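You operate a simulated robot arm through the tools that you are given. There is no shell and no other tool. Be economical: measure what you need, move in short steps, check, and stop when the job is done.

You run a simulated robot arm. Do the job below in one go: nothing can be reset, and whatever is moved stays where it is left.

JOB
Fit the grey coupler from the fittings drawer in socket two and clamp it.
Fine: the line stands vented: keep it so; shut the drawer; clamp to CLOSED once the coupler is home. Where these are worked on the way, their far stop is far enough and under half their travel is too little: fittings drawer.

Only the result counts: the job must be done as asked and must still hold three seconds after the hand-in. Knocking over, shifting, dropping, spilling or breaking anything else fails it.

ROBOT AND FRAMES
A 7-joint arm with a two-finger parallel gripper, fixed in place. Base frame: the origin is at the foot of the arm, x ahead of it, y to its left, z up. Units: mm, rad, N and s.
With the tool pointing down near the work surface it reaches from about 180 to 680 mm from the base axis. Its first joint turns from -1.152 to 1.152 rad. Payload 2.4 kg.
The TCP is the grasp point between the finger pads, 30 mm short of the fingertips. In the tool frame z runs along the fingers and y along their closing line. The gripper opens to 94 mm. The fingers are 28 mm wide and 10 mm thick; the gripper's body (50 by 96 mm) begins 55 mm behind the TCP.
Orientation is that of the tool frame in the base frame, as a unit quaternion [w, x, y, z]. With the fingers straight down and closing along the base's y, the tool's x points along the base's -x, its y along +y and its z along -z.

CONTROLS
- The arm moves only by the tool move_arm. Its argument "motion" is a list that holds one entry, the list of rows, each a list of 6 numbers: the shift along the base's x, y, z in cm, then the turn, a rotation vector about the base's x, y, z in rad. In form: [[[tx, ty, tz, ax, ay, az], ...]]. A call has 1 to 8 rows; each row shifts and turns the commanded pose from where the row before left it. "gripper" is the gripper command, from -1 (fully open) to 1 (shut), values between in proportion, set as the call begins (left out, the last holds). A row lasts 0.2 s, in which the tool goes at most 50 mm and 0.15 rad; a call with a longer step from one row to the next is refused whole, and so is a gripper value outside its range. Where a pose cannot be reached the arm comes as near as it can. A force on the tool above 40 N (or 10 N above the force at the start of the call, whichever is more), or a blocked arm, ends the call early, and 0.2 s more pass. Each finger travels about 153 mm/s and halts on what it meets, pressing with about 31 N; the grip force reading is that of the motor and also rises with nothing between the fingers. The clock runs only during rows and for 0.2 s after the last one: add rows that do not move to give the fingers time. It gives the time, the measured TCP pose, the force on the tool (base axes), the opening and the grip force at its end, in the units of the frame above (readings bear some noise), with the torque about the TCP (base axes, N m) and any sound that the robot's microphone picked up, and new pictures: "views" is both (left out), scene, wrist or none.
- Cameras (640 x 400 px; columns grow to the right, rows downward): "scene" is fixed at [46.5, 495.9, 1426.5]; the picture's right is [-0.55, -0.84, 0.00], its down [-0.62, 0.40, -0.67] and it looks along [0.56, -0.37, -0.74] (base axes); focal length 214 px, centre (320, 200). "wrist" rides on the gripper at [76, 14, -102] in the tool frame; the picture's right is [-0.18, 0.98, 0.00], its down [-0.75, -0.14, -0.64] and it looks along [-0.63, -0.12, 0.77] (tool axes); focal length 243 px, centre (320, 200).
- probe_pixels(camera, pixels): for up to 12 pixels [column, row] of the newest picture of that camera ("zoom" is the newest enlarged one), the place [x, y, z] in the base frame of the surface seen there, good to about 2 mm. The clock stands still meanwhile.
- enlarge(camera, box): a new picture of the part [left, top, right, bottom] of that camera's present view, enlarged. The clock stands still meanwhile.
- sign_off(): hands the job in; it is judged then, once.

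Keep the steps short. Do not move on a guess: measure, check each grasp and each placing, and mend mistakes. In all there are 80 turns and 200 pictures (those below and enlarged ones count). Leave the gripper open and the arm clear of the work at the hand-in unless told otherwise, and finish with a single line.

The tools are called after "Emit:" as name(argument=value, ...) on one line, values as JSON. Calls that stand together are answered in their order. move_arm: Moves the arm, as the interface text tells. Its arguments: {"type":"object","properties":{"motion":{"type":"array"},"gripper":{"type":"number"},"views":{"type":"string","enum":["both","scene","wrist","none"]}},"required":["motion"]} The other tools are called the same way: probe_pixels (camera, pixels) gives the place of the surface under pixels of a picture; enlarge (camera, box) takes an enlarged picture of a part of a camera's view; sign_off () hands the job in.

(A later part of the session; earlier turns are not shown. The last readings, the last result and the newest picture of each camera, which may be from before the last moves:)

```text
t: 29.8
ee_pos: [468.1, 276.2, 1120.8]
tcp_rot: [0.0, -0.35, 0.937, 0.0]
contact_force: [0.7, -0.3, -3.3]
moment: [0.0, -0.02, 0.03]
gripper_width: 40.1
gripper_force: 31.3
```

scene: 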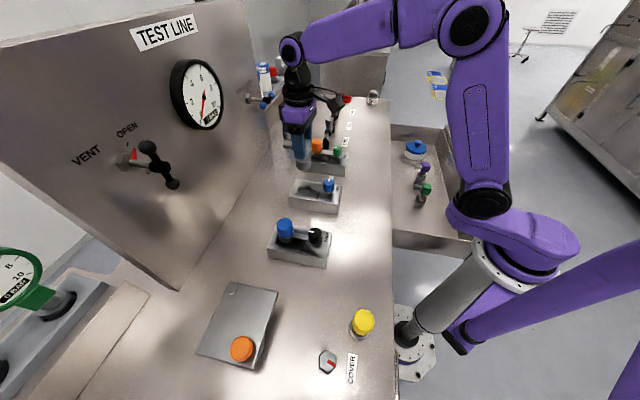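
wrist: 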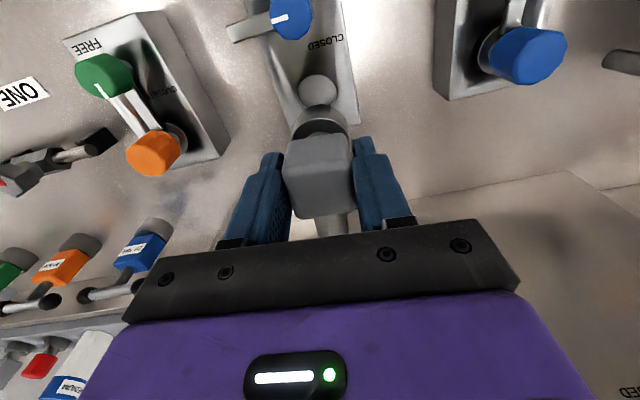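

Above socket two. Descend 60 mm and then measure hole and ring.

Emit:
move_arm(motion=[[[0, 0, -1, 0, 0, 0], [0, 0, -2, 0, 0, 0], [0, 0, -2, 0, 0, 0], [0, 0, -1, 0, 0, 0]]], views="both")

Emit:
enlarge(camera="wrist", box=[270, 50, 370, 150])

Emit:
enlarge(camera="scene", box=[275, 140, 347, 215])

```text
t: 30.8
ee_pos: [467.8, 275.6, 1060.7]
tcp_rot: [0.0, -0.351, 0.937, 0.0]
contact_force: [-0.3, -0.3, -3.4]
moment: [0.01, 0.01, 0.01]
gripper_width: 39.9
gripper_force: 31.5
```

scene: 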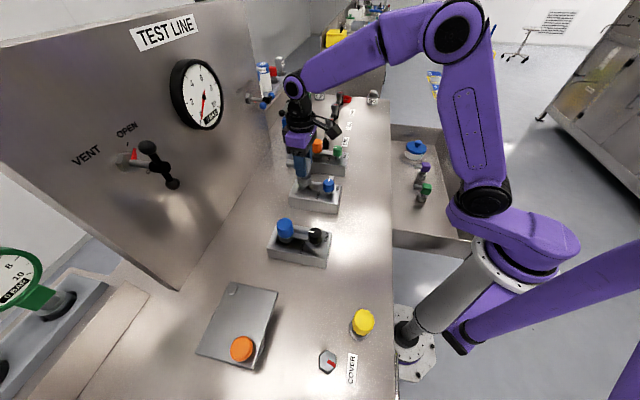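
wrist: 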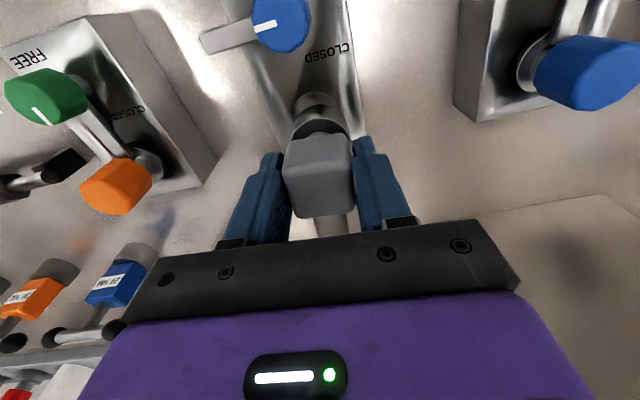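

```text
4.00 times, centred on (320, 100) of wrist
```

zoom: 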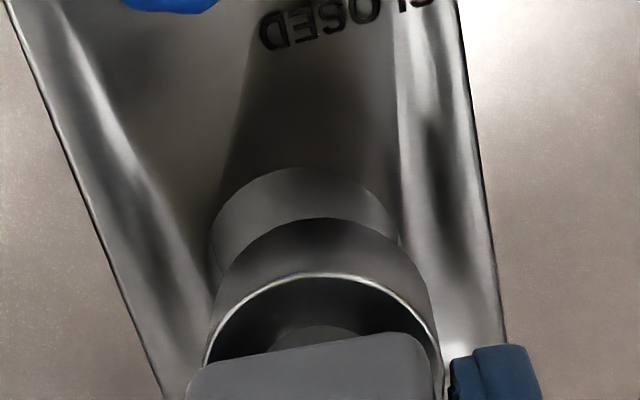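

```text
5.33 times, centred on (311, 178) of scene
```

zoom: 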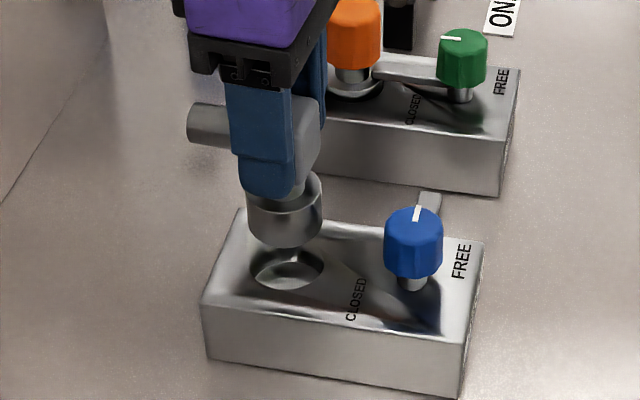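

Probe the hole rim from the wrist view and scene zoom to refine its centre.

Emit:
probe_pixels(camera="wrist", pixels=[[292.5, 109], [339.8, 108], [315, 91.3], [301, 97], [329, 94], [315, 120], [297, 122], [335, 120], [308, 168], [320, 114]])

Emit:
probe_pixels(camera="zoom", pixels=[[248, 268], [327, 264], [285, 293], [262, 287], [310, 287], [284, 242], [250, 225], [320, 220], [285, 225], [305, 238], [262, 236]])

```text
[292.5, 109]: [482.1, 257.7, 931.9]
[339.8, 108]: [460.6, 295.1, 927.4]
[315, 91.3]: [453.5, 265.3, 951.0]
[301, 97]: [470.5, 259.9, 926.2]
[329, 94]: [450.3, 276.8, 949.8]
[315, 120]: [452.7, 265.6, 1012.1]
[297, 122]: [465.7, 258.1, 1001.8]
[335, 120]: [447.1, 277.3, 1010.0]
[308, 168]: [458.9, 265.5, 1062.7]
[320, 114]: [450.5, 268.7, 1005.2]
```

```text
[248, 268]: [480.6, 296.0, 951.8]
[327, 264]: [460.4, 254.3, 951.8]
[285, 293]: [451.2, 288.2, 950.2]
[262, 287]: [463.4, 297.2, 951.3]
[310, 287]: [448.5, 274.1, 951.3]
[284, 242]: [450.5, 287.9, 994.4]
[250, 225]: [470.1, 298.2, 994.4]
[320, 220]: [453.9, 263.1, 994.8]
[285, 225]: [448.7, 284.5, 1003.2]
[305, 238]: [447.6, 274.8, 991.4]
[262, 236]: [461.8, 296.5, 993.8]
```

Ring centre ≈ (468.2,277.4); hole centre ≈ (470.4,276.1), R≈22. Shift (+2.2,-1.3) mm and lower to just above the block.

Emit:
move_arm(motion=[[[0.11, -0.07, -0.5, 0, 0, 0], [0.11, -0.06, -1, 0, 0, 0], [0, 0, -0.8, 0, 0, 0], [0, 0, 0, 0, 0, 0]]], views="both")

Emit:
enlarge(camera="wrist", box=[270, 60, 370, 150])

Emit:
enlarge(camera="scene", box=[285, 160, 335, 210])

```text
t: 31.8
ee_pos: [469.0, 274.9, 1036.9]
tcp_rot: [0.0, -0.35, 0.937, 0.0]
contact_force: [0.5, -0.2, -4.5]
moment: [0.02, -0.03, 0.03]
gripper_width: 40.4
gripper_force: 31.2
```

scene: 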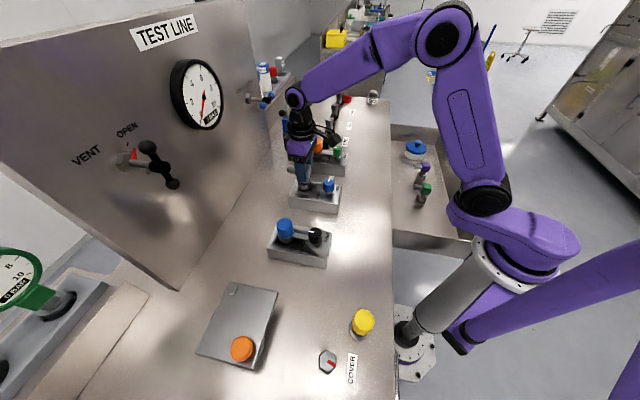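
wrist: 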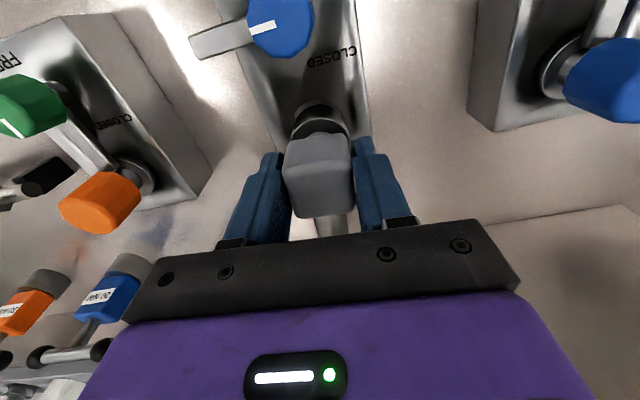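

```text
4.44 times, centred on (320, 105) of wrist
```

zoom: 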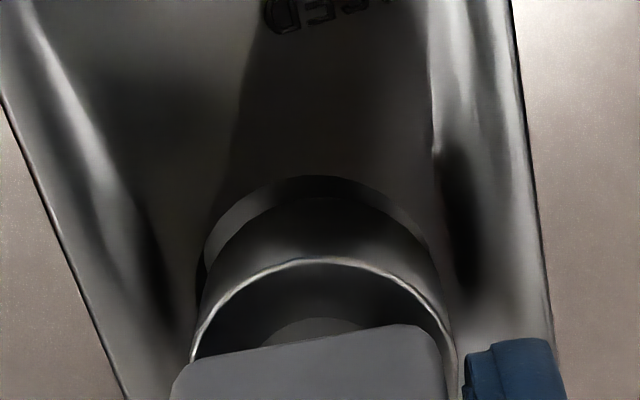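

```text
8.00 times, centred on (310, 185) of scene
```

zoom: 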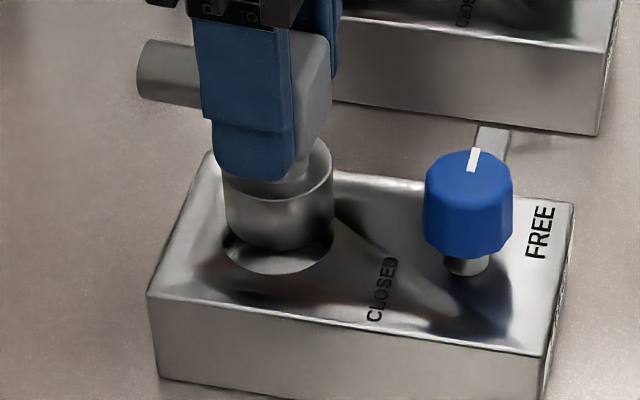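

Ring is directly over the hole. Insert slowly with small steps, watching force.

Emit:
move_arm(motion=[[[0, 0, -0.3, 0, 0, 0], [0, 0, -0.3, 0, 0, 0], [0, 0, -0.3, 0, 0, 0], [0, 0, -0.3, 0, 0, 0], [0, 0, -0.3, 0, 0, 0]]], views="wrist")

Emit:
enlarge(camera="scene", box=[285, 160, 335, 210])

```text
t: 33.0
ee_pos: [468.8, 274.2, 1023.0]
tcp_rot: [0.001, -0.349, 0.937, -0.001]
contact_force: [1.1, 1.4, -0.3]
moment: [0.04, -0.03, 0.02]
gripper_width: 40.0
gripper_force: 31.0
```

wrist: 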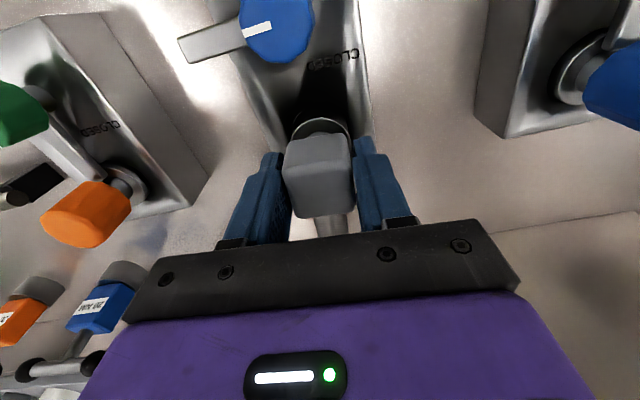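

```text
8.00 times, centred on (310, 185) of scene
```

zoom: 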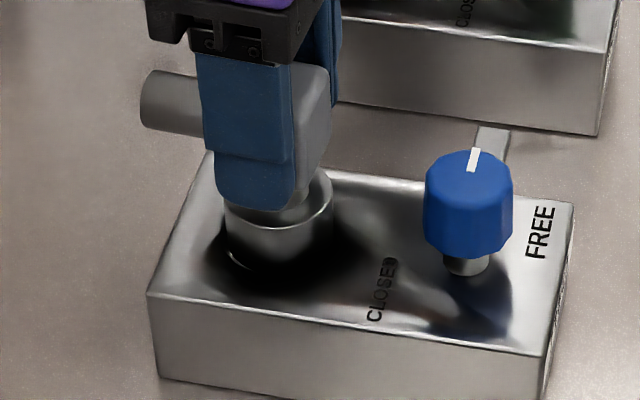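

Ring appears to enter the hole with light contact (weight taken). Continue down in small steps.

Emit:
move_arm(motion=[[[0, 0, -0.25, 0, 0, 0], [0, 0, -0.25, 0, 0, 0], [0, 0, -0.25, 0, 0, 0], [0, 0, -0.25, 0, 0, 0]]], views="none")

Emit:
enlarge(camera="scene", box=[285, 160, 335, 210])

```text
t: 34.0
ee_pos: [470.1, 274.5, 1012.5]
tcp_rot: [0.001, -0.35, 0.937, 0.001]
contact_force: [5.1, 0.7, -0.7]
moment: [0.08, -0.32, 0.02]
gripper_width: 40.2
gripper_force: 30.7
```

```text
8.00 times, centred on (310, 185) of scene
```

zoom: 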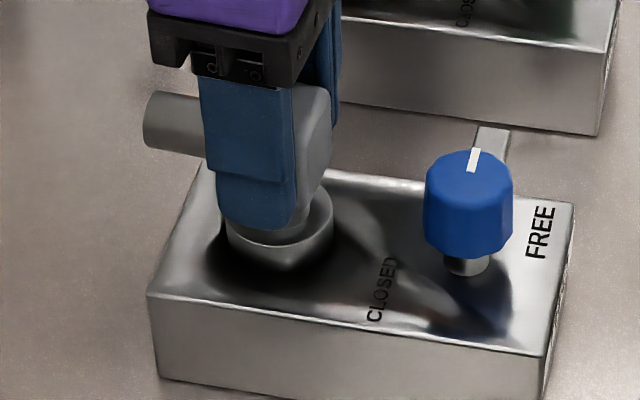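

It is going in; a 5 N side push in +x suggests easing +0.7 mm in x. Continue down.

Emit:
move_arm(motion=[[[0.07, 0, 0, 0, 0, 0], [0, 0, -0.2, 0, 0, 0], [0, 0, -0.2, 0, 0, 0], [0, 0, -0.2, 0, 0, 0], [0, 0, -0.2, 0, 0, 0], [0, 0, -0.2, 0, 0, 0]]], views="none")

Emit:
enlarge(camera="scene", box=[285, 160, 335, 210])

```text
t: 35.4
ee_pos: [470.6, 275.0, 1005.2]
tcp_rot: [0.001, -0.35, 0.937, 0.001]
contact_force: [-2.6, -1.4, 22.3]
moment: [0.05, -0.01, 0.01]
gripper_width: 40.0
gripper_force: 30.8
```

```text
8.00 times, centred on (310, 185) of scene
```

zoom: 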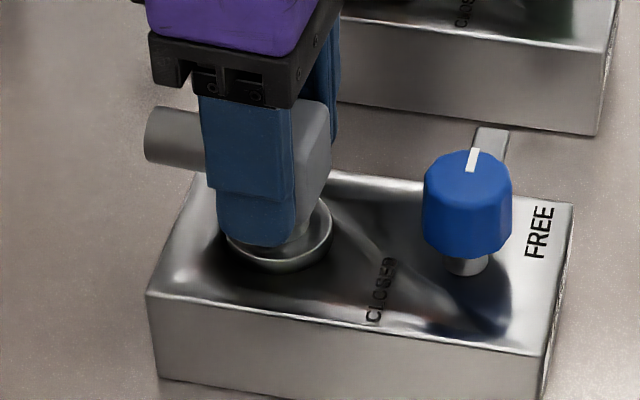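

Firm stop at 22 N; ring now ~6 mm proud, like block one. Relax slightly, release, lift and inspect.

Emit:
move_arm(motion=[[[0, 0, 0.2, 0, 0, 0], [0, 0, 0, 0, 0, 0]]], views="none")

Emit:
move_arm(motion=[[[0, 0, 0, 0, 0, 0], [0, 0, 0, 0, 0, 0], [0, 0, 1, 0, 0, 0], [0, 0, 3, 0, 0, 0], [0, 0, 4, 0, 0, 0], [0, 0, 4, 0, 0, 0]]], gripper=-0.4, views="both")

Emit:
enlarge(camera="scene", box=[285, 160, 345, 210])

Emit:
enlarge(camera="wrist", box=[200, 0, 420, 180])

```text
t: 36.0
ee_pos: [469.6, 274.5, 1004.4]
tcp_rot: [0.001, -0.351, 0.936, 0.0]
contact_force: [4.8, 4.6, 4.6]
moment: [0.4, -0.53, 0.05]
gripper_width: 40.3
gripper_force: 30.8
```

```text
t: 37.4
ee_pos: [470.6, 273.6, 1125.6]
tcp_rot: [0.0, -0.351, 0.937, 0.0]
contact_force: [-0.3, -0.6, 0.0]
moment: [0.01, -0.01, -0.01]
gripper_width: 66.0
gripper_force: 0.2
```

scene: 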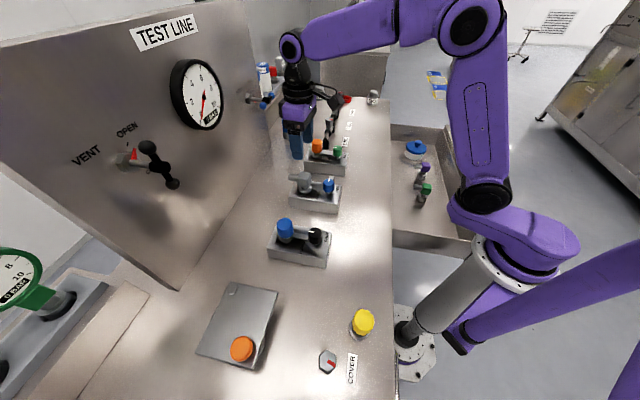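
wrist: 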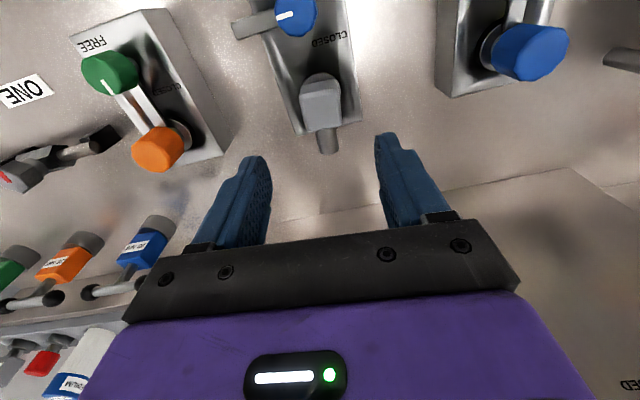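

```text
8.00 times, centred on (315, 185) of scene
```

zoom: 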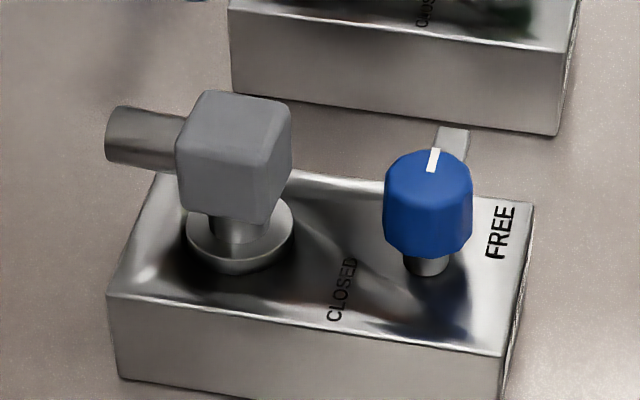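

```text
2.22 times, centred on (310, 90) of wrist
```

zoom: 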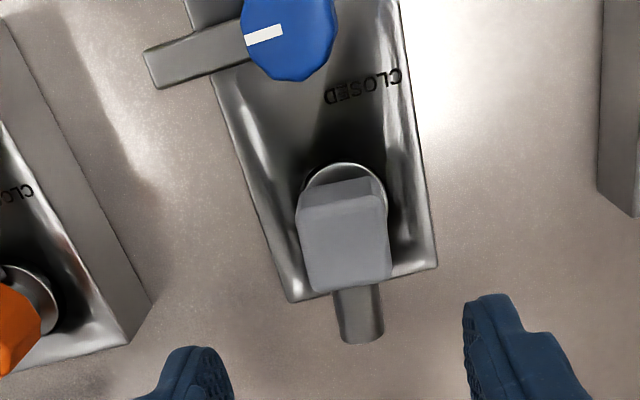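

Coupler stands upright in the socket. Probe ring height (vs block) and the knob and clamp arm, plus the ring height in block one for comparison.

Emit:
probe_pixels(camera="wrist", pixels=[[325, 74], [312, 80], [316, 97], [322, 102], [295, 3], [286, 17], [305, 15], [295, 30], [265, 24], [240, 26], [275, 10], [487, 46]])

Emit:
enlarge(camera="scene", box=[285, 160, 345, 210])

Emit:
probe_pixels(camera="zoom", pixels=[[240, 260], [200, 240], [285, 235], [240, 275], [225, 248], [455, 135], [430, 200], [425, 165], [400, 175], [460, 175], [425, 250], [425, 270]])

```text
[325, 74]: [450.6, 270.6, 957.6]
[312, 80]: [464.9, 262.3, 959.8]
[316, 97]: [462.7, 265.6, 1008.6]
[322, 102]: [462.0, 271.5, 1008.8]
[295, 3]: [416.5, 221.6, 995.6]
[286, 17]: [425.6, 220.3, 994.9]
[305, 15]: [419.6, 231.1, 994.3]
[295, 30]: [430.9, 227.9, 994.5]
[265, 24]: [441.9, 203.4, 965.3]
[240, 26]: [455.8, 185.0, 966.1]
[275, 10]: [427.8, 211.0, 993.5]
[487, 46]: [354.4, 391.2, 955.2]
```

```text
8.00 times, centred on (315, 185) of scene
```

zoom: 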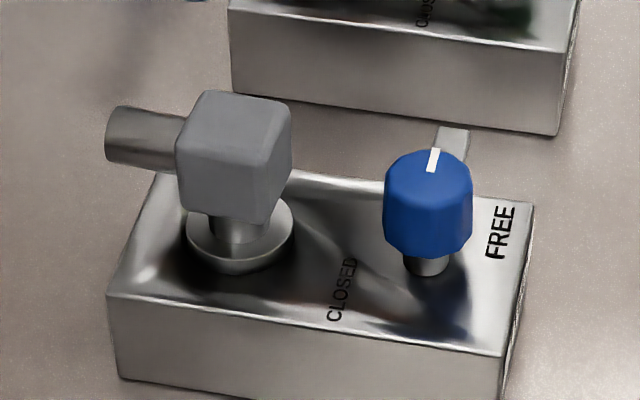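

```text
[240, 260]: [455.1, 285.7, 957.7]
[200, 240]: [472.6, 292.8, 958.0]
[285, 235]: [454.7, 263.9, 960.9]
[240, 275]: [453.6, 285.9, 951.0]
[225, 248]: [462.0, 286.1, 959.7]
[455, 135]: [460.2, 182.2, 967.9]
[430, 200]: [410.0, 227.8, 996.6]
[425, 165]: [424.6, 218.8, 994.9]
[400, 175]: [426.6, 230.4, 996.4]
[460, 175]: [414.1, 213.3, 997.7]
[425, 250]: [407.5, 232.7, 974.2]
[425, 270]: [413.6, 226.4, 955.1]
```

Ring top ≈ 958–959, block top 951. To be sure it is home, press the head gently with closed fingertips.

Emit:
move_arm(motion=[[[0, 0.1, -1, 0, 0, 0], [0, 0.1, -3, 0, 0, 0], [0, 0, -3, 0, 0, 0], [0, 0, -1.2, 0, 0, 0], [0, 0, -0.2, 0, 0, 0], [0, 0, -0.2, 0, 0, 0], [0, 0, -0.2, 0, 0, 0]]], gripper=1, views="wrist")

```text
t: 39.0
ee_pos: [469.9, 276.0, 1040.8]
tcp_rot: [0.002, -0.35, 0.937, 0.001]
contact_force: [-8.1, -5.6, 39.8]
moment: [-0.51, 0.67, -0.01]
gripper_width: 0.0
gripper_force: 31.0
```

wrist: 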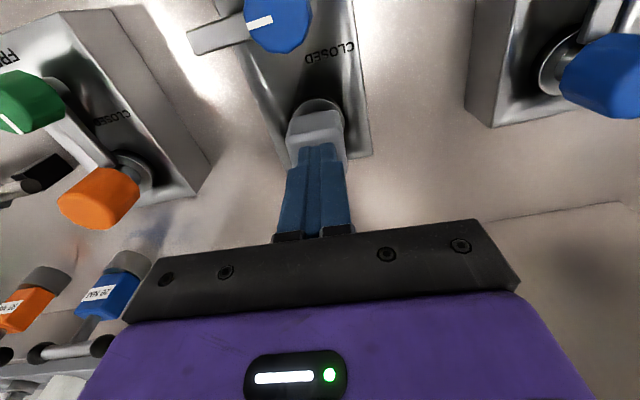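

Pressed with 40 N without giving. Back off upward and check the ring height again.

Emit:
move_arm(motion=[[[0, 0, 1, 0, 0, 0], [0, 0, 3, 0, 0, 0], [0, 0, 4, 0, 0, 0], [0, 0, 2, 0, 0, 0]]], views="wrist")

Emit:
enlarge(camera="scene", box=[265, 160, 345, 270])

```text
t: 40.0
ee_pos: [470.3, 274.9, 1136.4]
tcp_rot: [0.0, -0.35, 0.937, -0.001]
contact_force: [-0.3, -0.4, 0.5]
moment: [0.02, 0.0, -0.02]
gripper_width: 0.0
gripper_force: 30.7
```

wrist: 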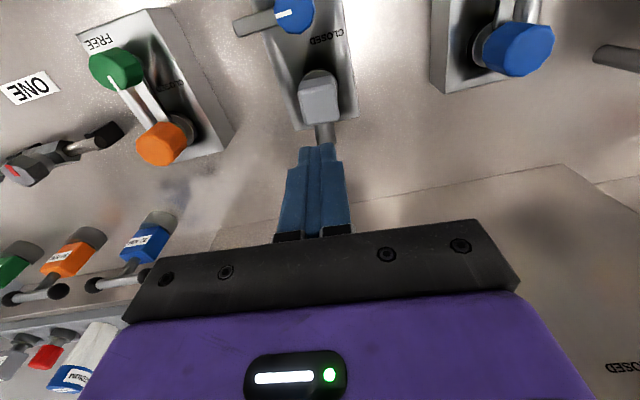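

```text
3.64 times, centred on (305, 215) of scene
```

zoom: 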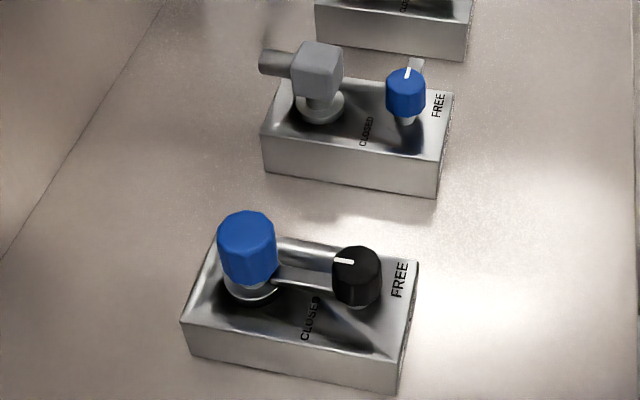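

Emit:
probe_pixels(camera="zoom", pixels=[[250, 295], [232, 290], [270, 290], [250, 299], [240, 293], [300, 283], [320, 118], [303, 112], [338, 112], [318, 50], [320, 68], [312, 108]])

```text
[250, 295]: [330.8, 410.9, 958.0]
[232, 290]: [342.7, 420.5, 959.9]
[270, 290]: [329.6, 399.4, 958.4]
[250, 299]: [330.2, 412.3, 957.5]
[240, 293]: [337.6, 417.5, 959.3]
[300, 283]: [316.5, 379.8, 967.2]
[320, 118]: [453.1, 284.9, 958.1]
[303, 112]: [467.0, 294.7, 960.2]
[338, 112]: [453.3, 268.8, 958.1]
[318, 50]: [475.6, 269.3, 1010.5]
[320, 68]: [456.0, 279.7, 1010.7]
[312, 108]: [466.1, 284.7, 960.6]
```

Ring heights match the seated fitting in block one (958–960): home. Now move over the clamp knob (≈(419,222)), turning the tool -45° so a +90° turn stays comfortable.

Emit:
move_arm(motion=[[[-0.6, -0.6, 0, 0, 0, -0.1309], [-0.9, -0.93, -0.5, 0, 0, -0.1309], [-0.9, -0.93, -1, 0, 0, -0.1309], [-0.9, -0.93, -1, 0, 0, -0.1309], [-0.9, -0.93, -1, 0, 0, -0.1309], [-0.88, -0.94, -1, 0, 0, -0.1309], [0, 0, 0, 0, 0, 0]]], gripper=-0.3, views="wrist")

Emit:
enlarge(camera="wrist", box=[240, 30, 420, 190])

Emit:
enlarge(camera="scene", box=[295, 155, 345, 205])

```text
t: 41.6
ee_pos: [419.6, 223.9, 1091.2]
tcp_rot: [0.0, 0.035, 0.999, 0.0]
contact_force: [-0.1, -0.5, 0.6]
moment: [-0.03, 0.0, 0.02]
gripper_width: 61.3
gripper_force: 0.1
```

wrist: 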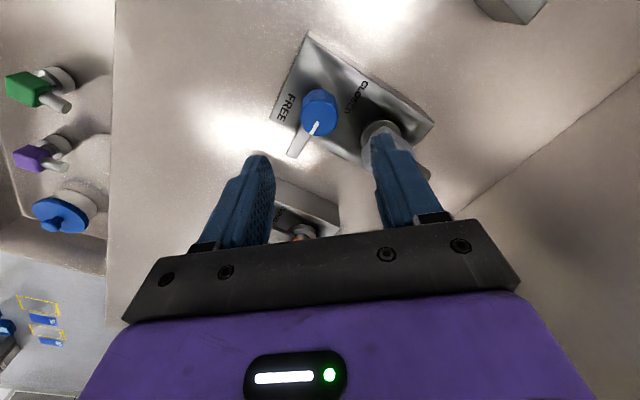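

```text
2.50 times, centred on (330, 110) of wrist
```

zoom: 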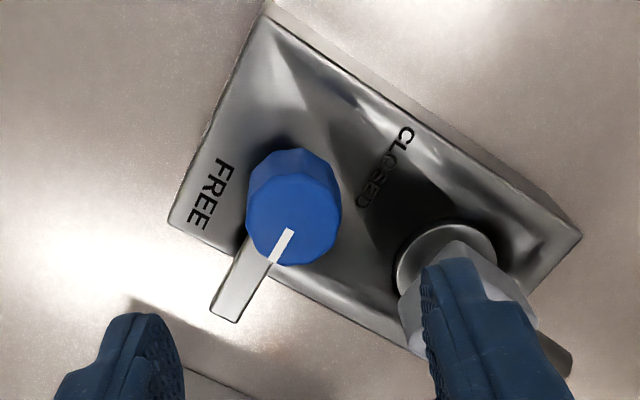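

```text
8.00 times, centred on (320, 180) of scene
```

zoom: 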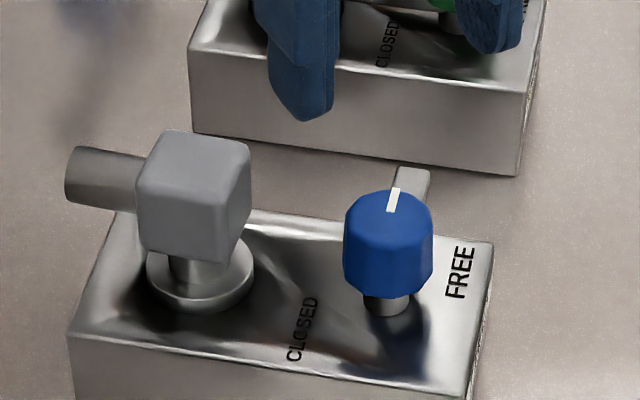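

Fit the knob's top face centre from the wrist view.

Emit:
probe_pixels(camera="wrist", pixels=[[302.5, 118.8], [336.8, 118.8], [319.6, 104.5], [318.5, 133.5], [319.6, 118.8], [307, 108], [332, 108], [308, 130], [330, 130], [317, 92], [300, 146]])

```text
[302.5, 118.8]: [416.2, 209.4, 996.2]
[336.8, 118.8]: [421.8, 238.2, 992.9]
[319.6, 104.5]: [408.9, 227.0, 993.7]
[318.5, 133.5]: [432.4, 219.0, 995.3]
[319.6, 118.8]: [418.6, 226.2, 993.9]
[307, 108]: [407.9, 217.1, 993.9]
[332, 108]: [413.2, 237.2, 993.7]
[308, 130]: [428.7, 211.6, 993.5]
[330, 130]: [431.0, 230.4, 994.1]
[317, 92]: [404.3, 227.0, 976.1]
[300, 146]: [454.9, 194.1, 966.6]
```

Knob centre ≈ (420,223.8), Ø≈30, top 995; the TCP is right over it. Descend to z≈1003 (tips at 973, above the clamp arm at 967) and grip.

Emit:
move_arm(motion=[[[0.03, 0, -2, 0, 0, 0], [0, 0, -3, 0, 0, 0], [0, 0, -2.3, 0, 0, 0], [0, 0, -1.3, 0, 0, 0], [0, 0, -0.1, 0, 0, 0]]], views="wrist")

Emit:
enlarge(camera="scene", box=[295, 155, 345, 205])

```text
t: 42.8
ee_pos: [419.7, 224.6, 1003.5]
tcp_rot: [0.0, 0.035, 0.999, -0.001]
contact_force: [-0.2, 0.1, 0.3]
moment: [0.04, -0.02, -0.01]
gripper_width: 61.1
gripper_force: 0.1
```

wrist: 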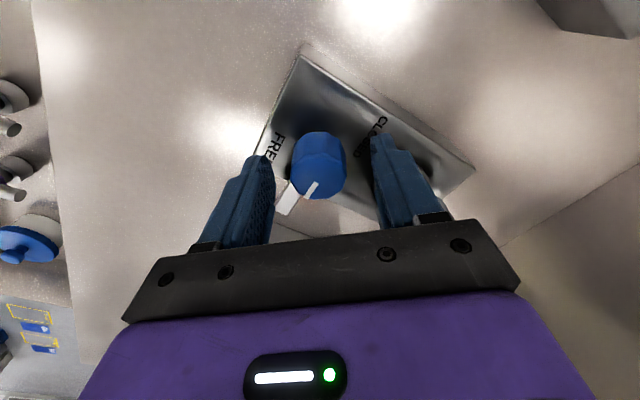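

```text
8.00 times, centred on (320, 180) of scene
```

zoom: 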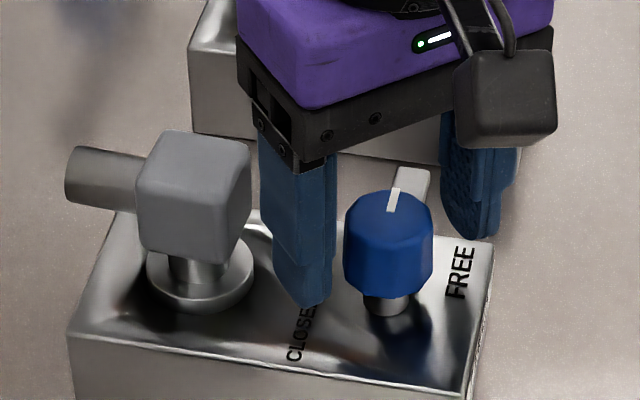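

Fingers straddle the knob. Close on it.

Emit:
move_arm(motion=[[[0, 0, 0, 0, 0, 0], [0, 0, 0, 0, 0, 0], [0, 0, 0, 0, 0, 0]]], gripper=1, views="wrist")

```text
t: 43.6
ee_pos: [419.8, 223.6, 1003.1]
tcp_rot: [0.0, 0.035, 0.999, 0.0]
contact_force: [-1.7, -9.5, -3.0]
moment: [-0.1, -0.09, 0.24]
gripper_width: 33.1
gripper_force: 45.1
```

wrist: 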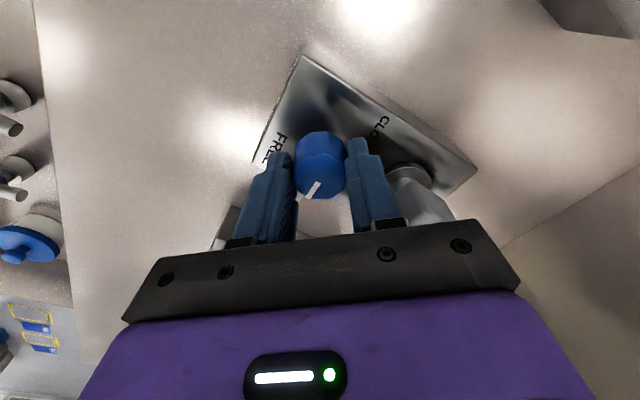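

Gripped at 33 mm. Turn counter-clockwise (+z), first ~0.72 rad.

Emit:
move_arm(motion=[[[0, -0.07, 0, 0, 0, 0.06], [0, 0, 0, 0, 0, 0.12], [0, 0, 0, 0, 0, 0.13], [0, 0, 0, 0, 0, 0.13], [0, 0, 0, 0, 0, 0.13], [0, 0, 0, 0, 0, 0.13]]], views="wrist")

Emit:
enlarge(camera="scene", box=[295, 155, 345, 205])

```text
t: 45.0
ee_pos: [420.5, 223.4, 1003.5]
tcp_rot: [-0.001, -0.311, 0.951, 0.0]
contact_force: [-0.9, -11.8, -12.5]
moment: [0.04, -0.36, -0.03]
gripper_width: 32.8
gripper_force: 45.3
```

wrist: 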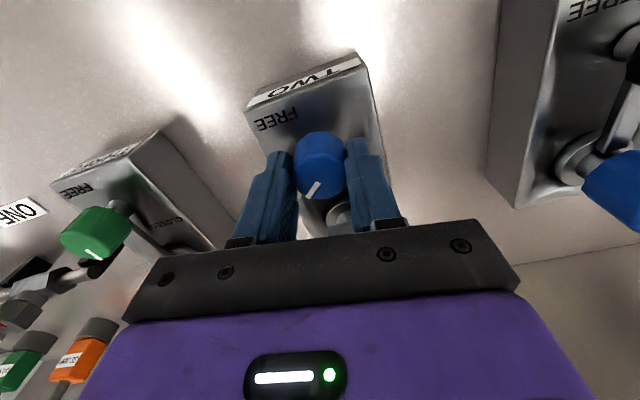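

```text
8.00 times, centred on (320, 180) of scene
```

zoom: 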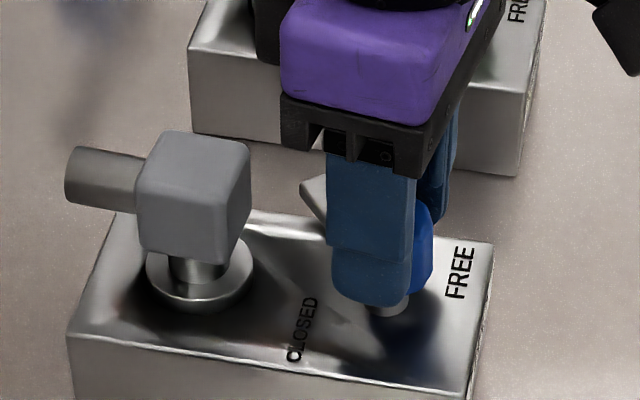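

The clamp arm swings with the knob (now mid-way). Continue to ~1.57 rad total.

Emit:
move_arm(motion=[[[0, 0, 0, 0, 0, 0.13], [0, 0, 0, 0, 0, 0.13], [0, 0, 0, 0, 0, 0.13], [0, 0, 0, 0, 0, 0.13], [0, 0, 0, 0, 0, 0.13], [0, 0, 0, 0, 0, 0.12], [0, 0, 0, 0, 0, 0.1]]], views="wrist")

Emit:
enlarge(camera="scene", box=[295, 155, 345, 205])

```text
t: 46.6
ee_pos: [420.2, 222.6, 1004.3]
tcp_rot: [-0.001, -0.682, 0.731, 0.0]
contact_force: [8.5, -14.5, -16.9]
moment: [-0.42, -0.28, -0.04]
gripper_width: 32.5
gripper_force: 44.9
```

wrist: 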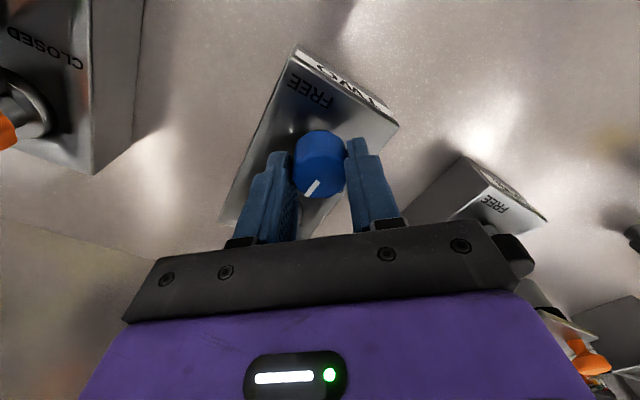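

```text
8.00 times, centred on (320, 180) of scene
```

zoom: 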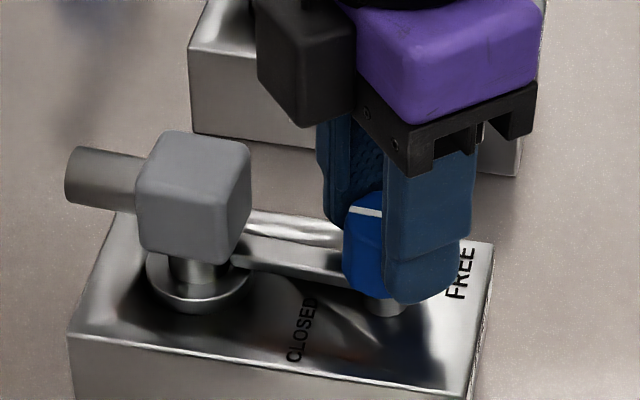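

The clamp arm now lies over the coupler ring. Nudge a bit further to feel the CLOSED stop.

Emit:
move_arm(motion=[[[0, 0, 0, 0, 0, 0.05], [0, 0, 0, 0, 0, 0.05]]], views="none")

Emit:
enlarge(camera="scene", box=[295, 155, 345, 205])

```text
t: 47.2
ee_pos: [421.4, 222.8, 1004.3]
tcp_rot: [-0.002, 0.717, -0.697, 0.0]
contact_force: [11.1, -14.7, -17.8]
moment: [-0.12, -0.3, -0.8]
gripper_width: 32.7
gripper_force: 44.8
```

```text
8.00 times, centred on (320, 180) of scene
```

zoom: 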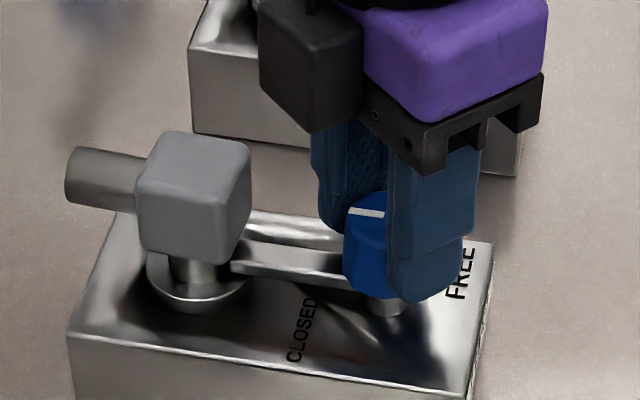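

Torque rose to -0.8 N·m: CLOSED stop reached. Open and rise straight up.

Emit:
move_arm(motion=[[[0, 0, 0, 0, 0, 0], [0, 0, 0, 0, 0, 0], [0, 0, 1, 0, 0, 0], [0, 0, 3, 0, 0, 0], [0, 0, 4, 0, 0, 0], [0, 0, 4, 0, 0, 0], [0, 0, 3, 0, 0, 0]]], gripper=-0.3, views="both")

Emit:
enlarge(camera="scene", box=[265, 160, 345, 270])

```text
t: 48.8
ee_pos: [421.5, 222.5, 1154.6]
tcp_rot: [0.0, 0.717, -0.697, 0.001]
contact_force: [-0.5, 1.1, -0.3]
moment: [-0.03, -0.04, 0.01]
gripper_width: 61.1
gripper_force: 0.0
```

scene: 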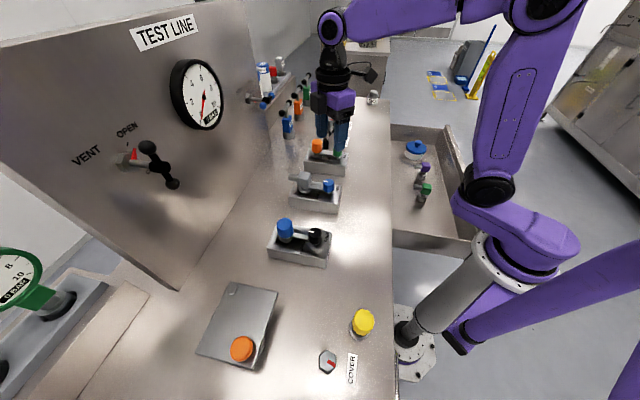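
wrist: 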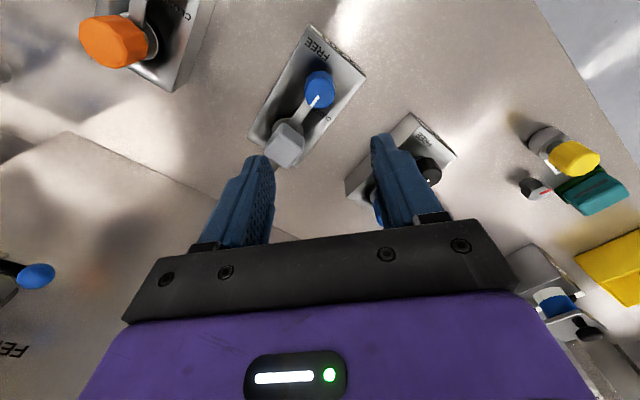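

```text
3.64 times, centred on (305, 215) of scene
```

zoom: 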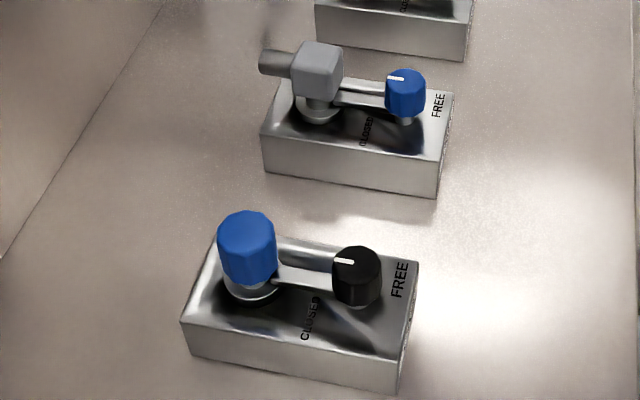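

Clamp shows CLOSED just like block one, gauge still 0 and vent OPEN. Now go back to the drawer handle to shut it: travel and yaw back.

Emit:
move_arm(motion=[[[-1.5, -3.9, 0.3, 0, 0, -0.145], [-1.5, -4.1, 0.3, 0, 0, -0.145], [-1.5, -4.1, 0.3, 0, 0, -0.145], [-1.5, -4.1, 0.3, 0, 0, -0.145], [-1.5, -4.1, 0, 0, 0, -0.145], [-1.5, -4.1, 0, 0, 0, -0.145], [-1.5, -4.0, 0, 0, 0, -0.145], [-1.5, -3.9, 0, 0, 0, -0.145]]], gripper=0.2, views="none")

Emit:
move_arm(motion=[[[-0.8, -2.5, -0.8, 0, 0, -0.145], [-0.8, -2.5, -0.8, 0, 0, -0.145], [-0.8, -2.5, -0.8, 0, 0, -0.145], [-0.8, -2.5, -0.8, 0, 0, -0.145], [-0.8, -2.5, -0.8, 0, 0, -0.145], [-0.8, -2.5, -0.8, 0, 0, -0.145], [-0.8, -2.5, -0.8, 0, 0, -0.145], [-0.5, -2.5, -0.8, 0, 0, -0.145]]], views="both")

```text
t: 50.6
ee_pos: [298.6, -100.5, 1165.0]
tcp_rot: [0.001, -0.217, 0.976, -0.001]
contact_force: [-0.9, 0.2, 0.6]
moment: [0.0, -0.02, 0.03]
gripper_width: 37.3
gripper_force: 0.0
```

```text
t: 52.4
ee_pos: [239.1, -300.8, 1102.4]
tcp_rot: [0.001, 0.354, 0.935, 0.0]
contact_force: [-0.1, 0.5, -0.6]
moment: [0.01, 0.03, 0.03]
gripper_width: 37.4
gripper_force: 0.1
```

scene: 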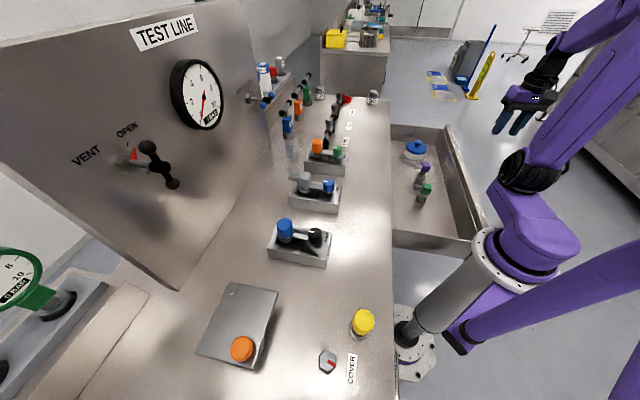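
wrist: 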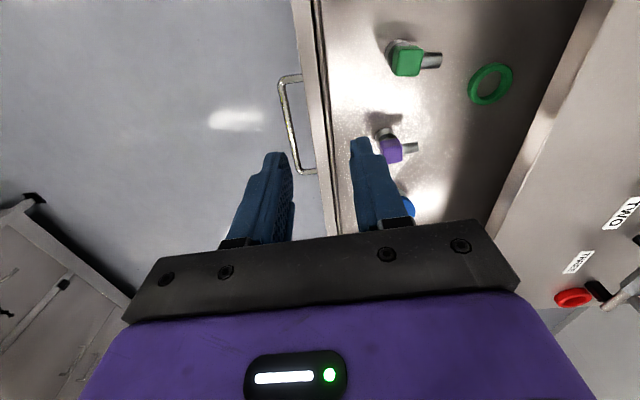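

The handle is in view near (290,125). Probe it.

Emit:
probe_pixels(camera="wrist", pixels=[[282, 90], [285, 110], [289, 130], [294, 150], [298, 165], [306, 100]])

```text
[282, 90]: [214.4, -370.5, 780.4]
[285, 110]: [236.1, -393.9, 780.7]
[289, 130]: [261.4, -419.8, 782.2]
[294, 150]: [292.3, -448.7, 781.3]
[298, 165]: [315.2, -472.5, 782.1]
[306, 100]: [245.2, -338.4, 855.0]
```

Handle where I left it. Tilt and descend to the stand-off.

Emit:
move_arm(motion=[[[0.03, -2.53, -2, 0, 0, -0.061], [0.03, -2.53, -2.5, 0.0926, -0.0926, 0], [0.03, -2.53, -3, 0.0926, -0.0926, 0], [0.03, -2.53, -3, 0.0926, -0.0926, 0], [0.03, -2.53, -3, 0.0926, -0.0926, 0], [0, -2.55, -3, 0.0926, -0.0926, 0], [0, 0, -2.26, 0.0926, -0.0926, 0]]], views="wrist")

```text
t: 54.0
ee_pos: [240.4, -452.1, 913.7]
tcp_rot: [0.148, 0.352, 0.853, 0.355]
contact_force: [-0.2, 0.3, -0.7]
moment: [-0.03, -0.03, 0.02]
gripper_width: 37.7
gripper_force: 0.1
```

wrist: 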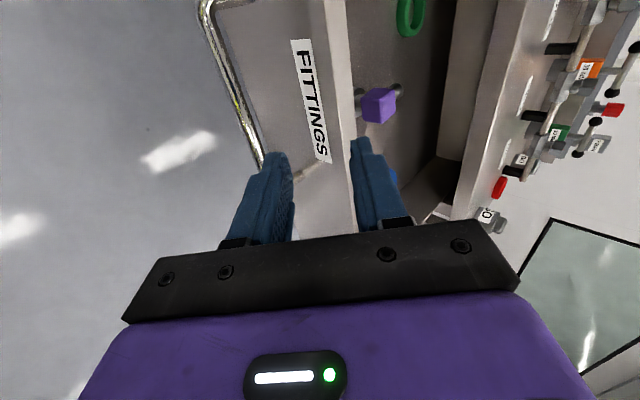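

Same stand-off as before. Descend, then advance along the tool axis around the bar.

Emit:
move_arm(motion=[[[0, 0, -4, 0, 0, 0], [0, 0, -4, 0, 0, 0], [0, 0, -2, 0, 0, 0], [0.7, 0.65, -1, 0, 0, 0], [0.7, 0.65, -1, 0, 0, 0], [0.6, 0.6, -0.8, 0, 0, 0]]], views="wrist")

Emit:
move_arm(motion=[[[0, 0, 0, 0, 0, 0], [0, 0, 0, 0, 0, 0]]], gripper=1, views="wrist")

```text
t: 55.4
ee_pos: [259.8, -433.4, 786.6]
tcp_rot: [0.147, 0.352, 0.854, 0.353]
contact_force: [0.3, -1.1, -0.3]
moment: [0.04, -0.01, 0.03]
gripper_width: 37.6
gripper_force: 0.0
```

wrist: 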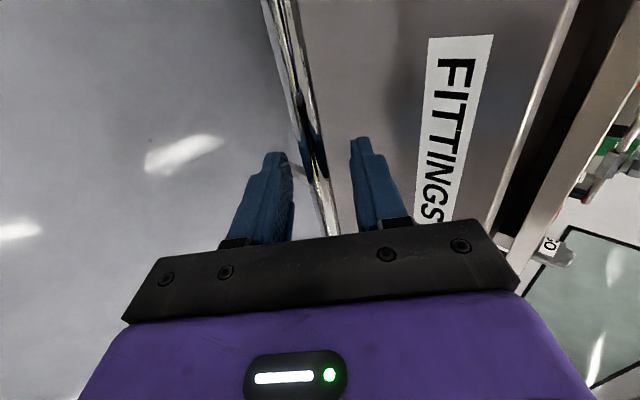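

```text
t: 56.0
ee_pos: [259.1, -433.5, 786.6]
tcp_rot: [0.147, 0.352, 0.854, 0.353]
contact_force: [0.6, -1.6, -11.9]
moment: [-0.58, -0.32, -0.28]
gripper_width: 13.6
gripper_force: 45.0
```

wrist: 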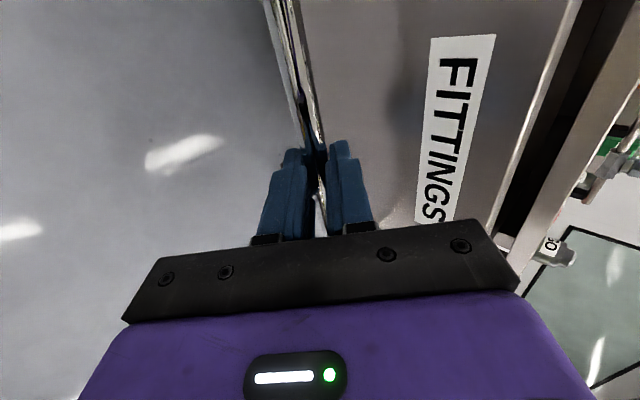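

Bar gripped. Push the drawer in smoothly along (+,+).

Emit:
move_arm(motion=[[[0.4, 0.4, 0, 0, 0, 0], [0.8, 0.8, 0, 0, 0, 0], [1.2, 1.2, 0, 0, 0, 0], [1.4, 1.4, 0, 0, 0, 0], [1.4, 1.4, 0, 0, 0, 0], [1.4, 1.4, 0, 0, 0, 0], [1.4, 1.4, 0, 0, 0, 0], [1.4, 1.4, 0, 0, 0, 0]]], views="none")

Emit:
move_arm(motion=[[[1.4, 1.4, 0, 0, 0, 0], [1.4, 1.4, 0, 0, 0, 0], [1.4, 1.4, 0, 0, 0, 0], [1.4, 1.4, 0, 0, 0, 0], [1.4, 1.4, 0, 0, 0, 0], [1.4, 1.4, 0, 0, 0, 0], [1.2, 1.2, 0, 0, 0, 0], [1, 1, 0, 0, 0, 0]]], views="both")

```text
t: 57.8
ee_pos: [354.7, -337.8, 785.5]
tcp_rot: [0.146, 0.352, 0.855, 0.353]
contact_force: [2.2, -1.6, -29.4]
moment: [0.13, 0.4, 0.52]
gripper_width: 13.8
gripper_force: 45.2
```

```text
t: 59.6
ee_pos: [459.3, -232.1, 786.5]
tcp_rot: [0.146, 0.352, 0.855, 0.353]
contact_force: [-3.6, 5.0, -24.7]
moment: [-0.43, -0.04, -0.18]
gripper_width: 13.9
gripper_force: 45.0
```

scene: 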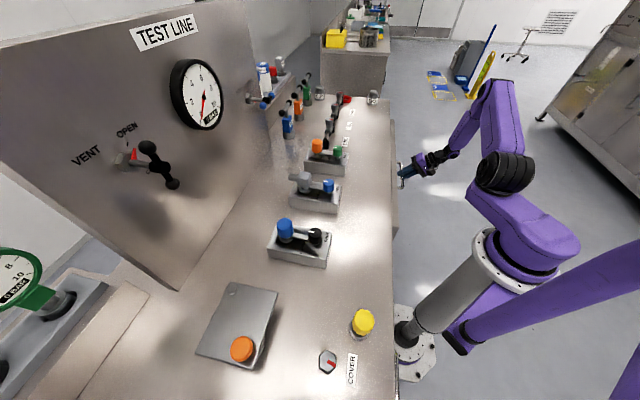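
wrist: 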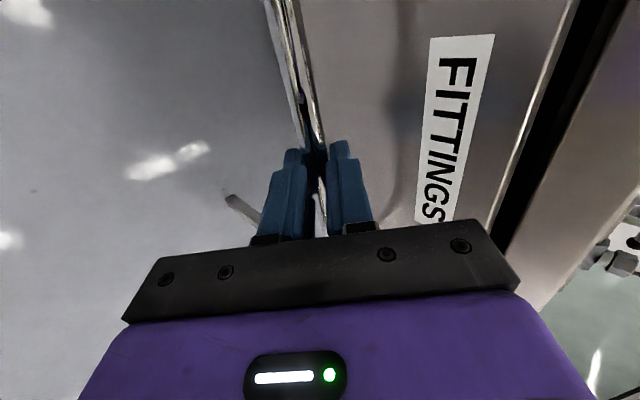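

About 34 mm per axis remain. Finish slowly until the shut stop is felt (relieving z by 1.5 mm).

Emit:
move_arm(motion=[[[0.8, 0.8, -0.15, 0, 0, 0], [0.8, 0.8, 0, 0, 0, 0], [0.7, 0.7, 0, 0, 0, 0], [0.5, 0.5, 0, 0, 0, 0], [0.3, 0.3, 0, 0, 0, 0], [0.2, 0.2, 0, 0, 0, 0], [0.2, 0.2, 0, 0, 0, 0]]], views="both")

```text
t: 61.2
ee_pos: [494.0, -201.1, 786.8]
tcp_rot: [0.148, 0.353, 0.854, 0.353]
contact_force: [-25.8, 0.6, 14.8]
moment: [-0.01, 0.03, 0.52]
gripper_width: 13.8
gripper_force: 44.9
```

scene: 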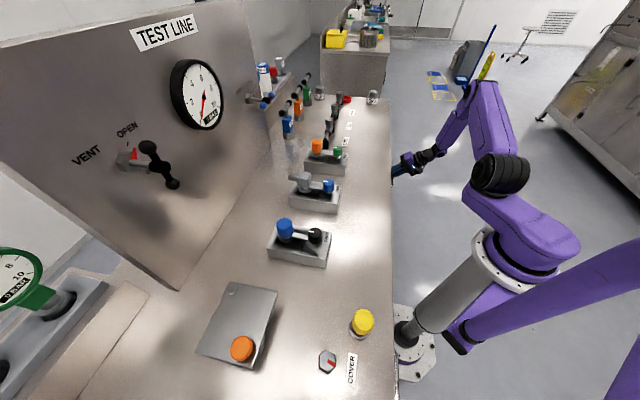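
wrist: 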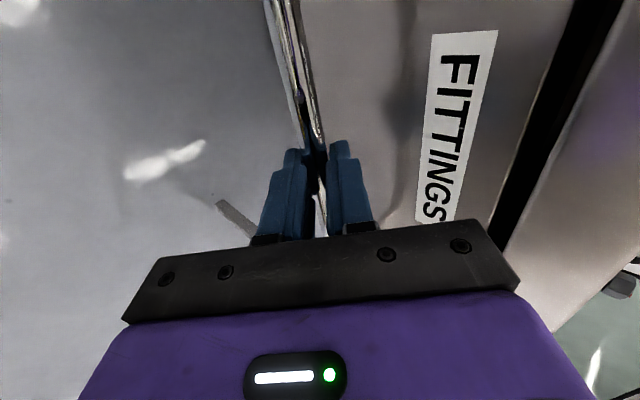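

Stop felt (-26 N) at the original closed position. Release, back off along the tool axis, and check the face position.

Emit:
move_arm(motion=[[[0, 0, 0, 0, 0, 0], [0, 0, 0, 0, 0, 0], [-0.7, -0.7, 1, 0, 0, 0], [-1, -1, 1.4, 0, 0, 0], [-1.5, -1.5, 2.1, 0, 0, 0], [-2, -2, 2.8, 0, 0, 0], [-1, -1, 1.4, 0, 0, 0]]], gripper=0.2, views="wrist")

Emit:
probe_pixels(camera="wrist", pixels=[[305, 55], [314, 95], [323, 138], [389, 80], [418, 110], [400, 40]])

```text
t: 62.8
ee_pos: [433.9, -258.4, 873.9]
tcp_rot: [0.147, 0.351, 0.854, 0.354]
contact_force: [0.8, 0.3, 0.4]
moment: [0.0, 0.03, 0.03]
gripper_width: 37.5
gripper_force: 0.1
```

wrist: 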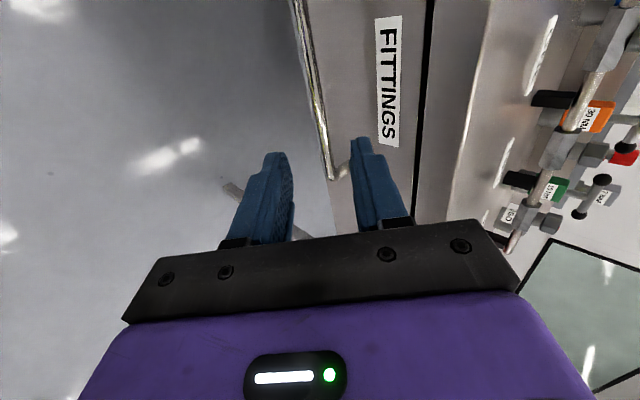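

```text
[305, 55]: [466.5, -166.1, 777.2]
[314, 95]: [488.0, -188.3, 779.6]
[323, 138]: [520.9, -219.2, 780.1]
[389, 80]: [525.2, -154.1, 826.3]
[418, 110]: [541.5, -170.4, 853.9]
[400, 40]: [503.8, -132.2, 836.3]
```

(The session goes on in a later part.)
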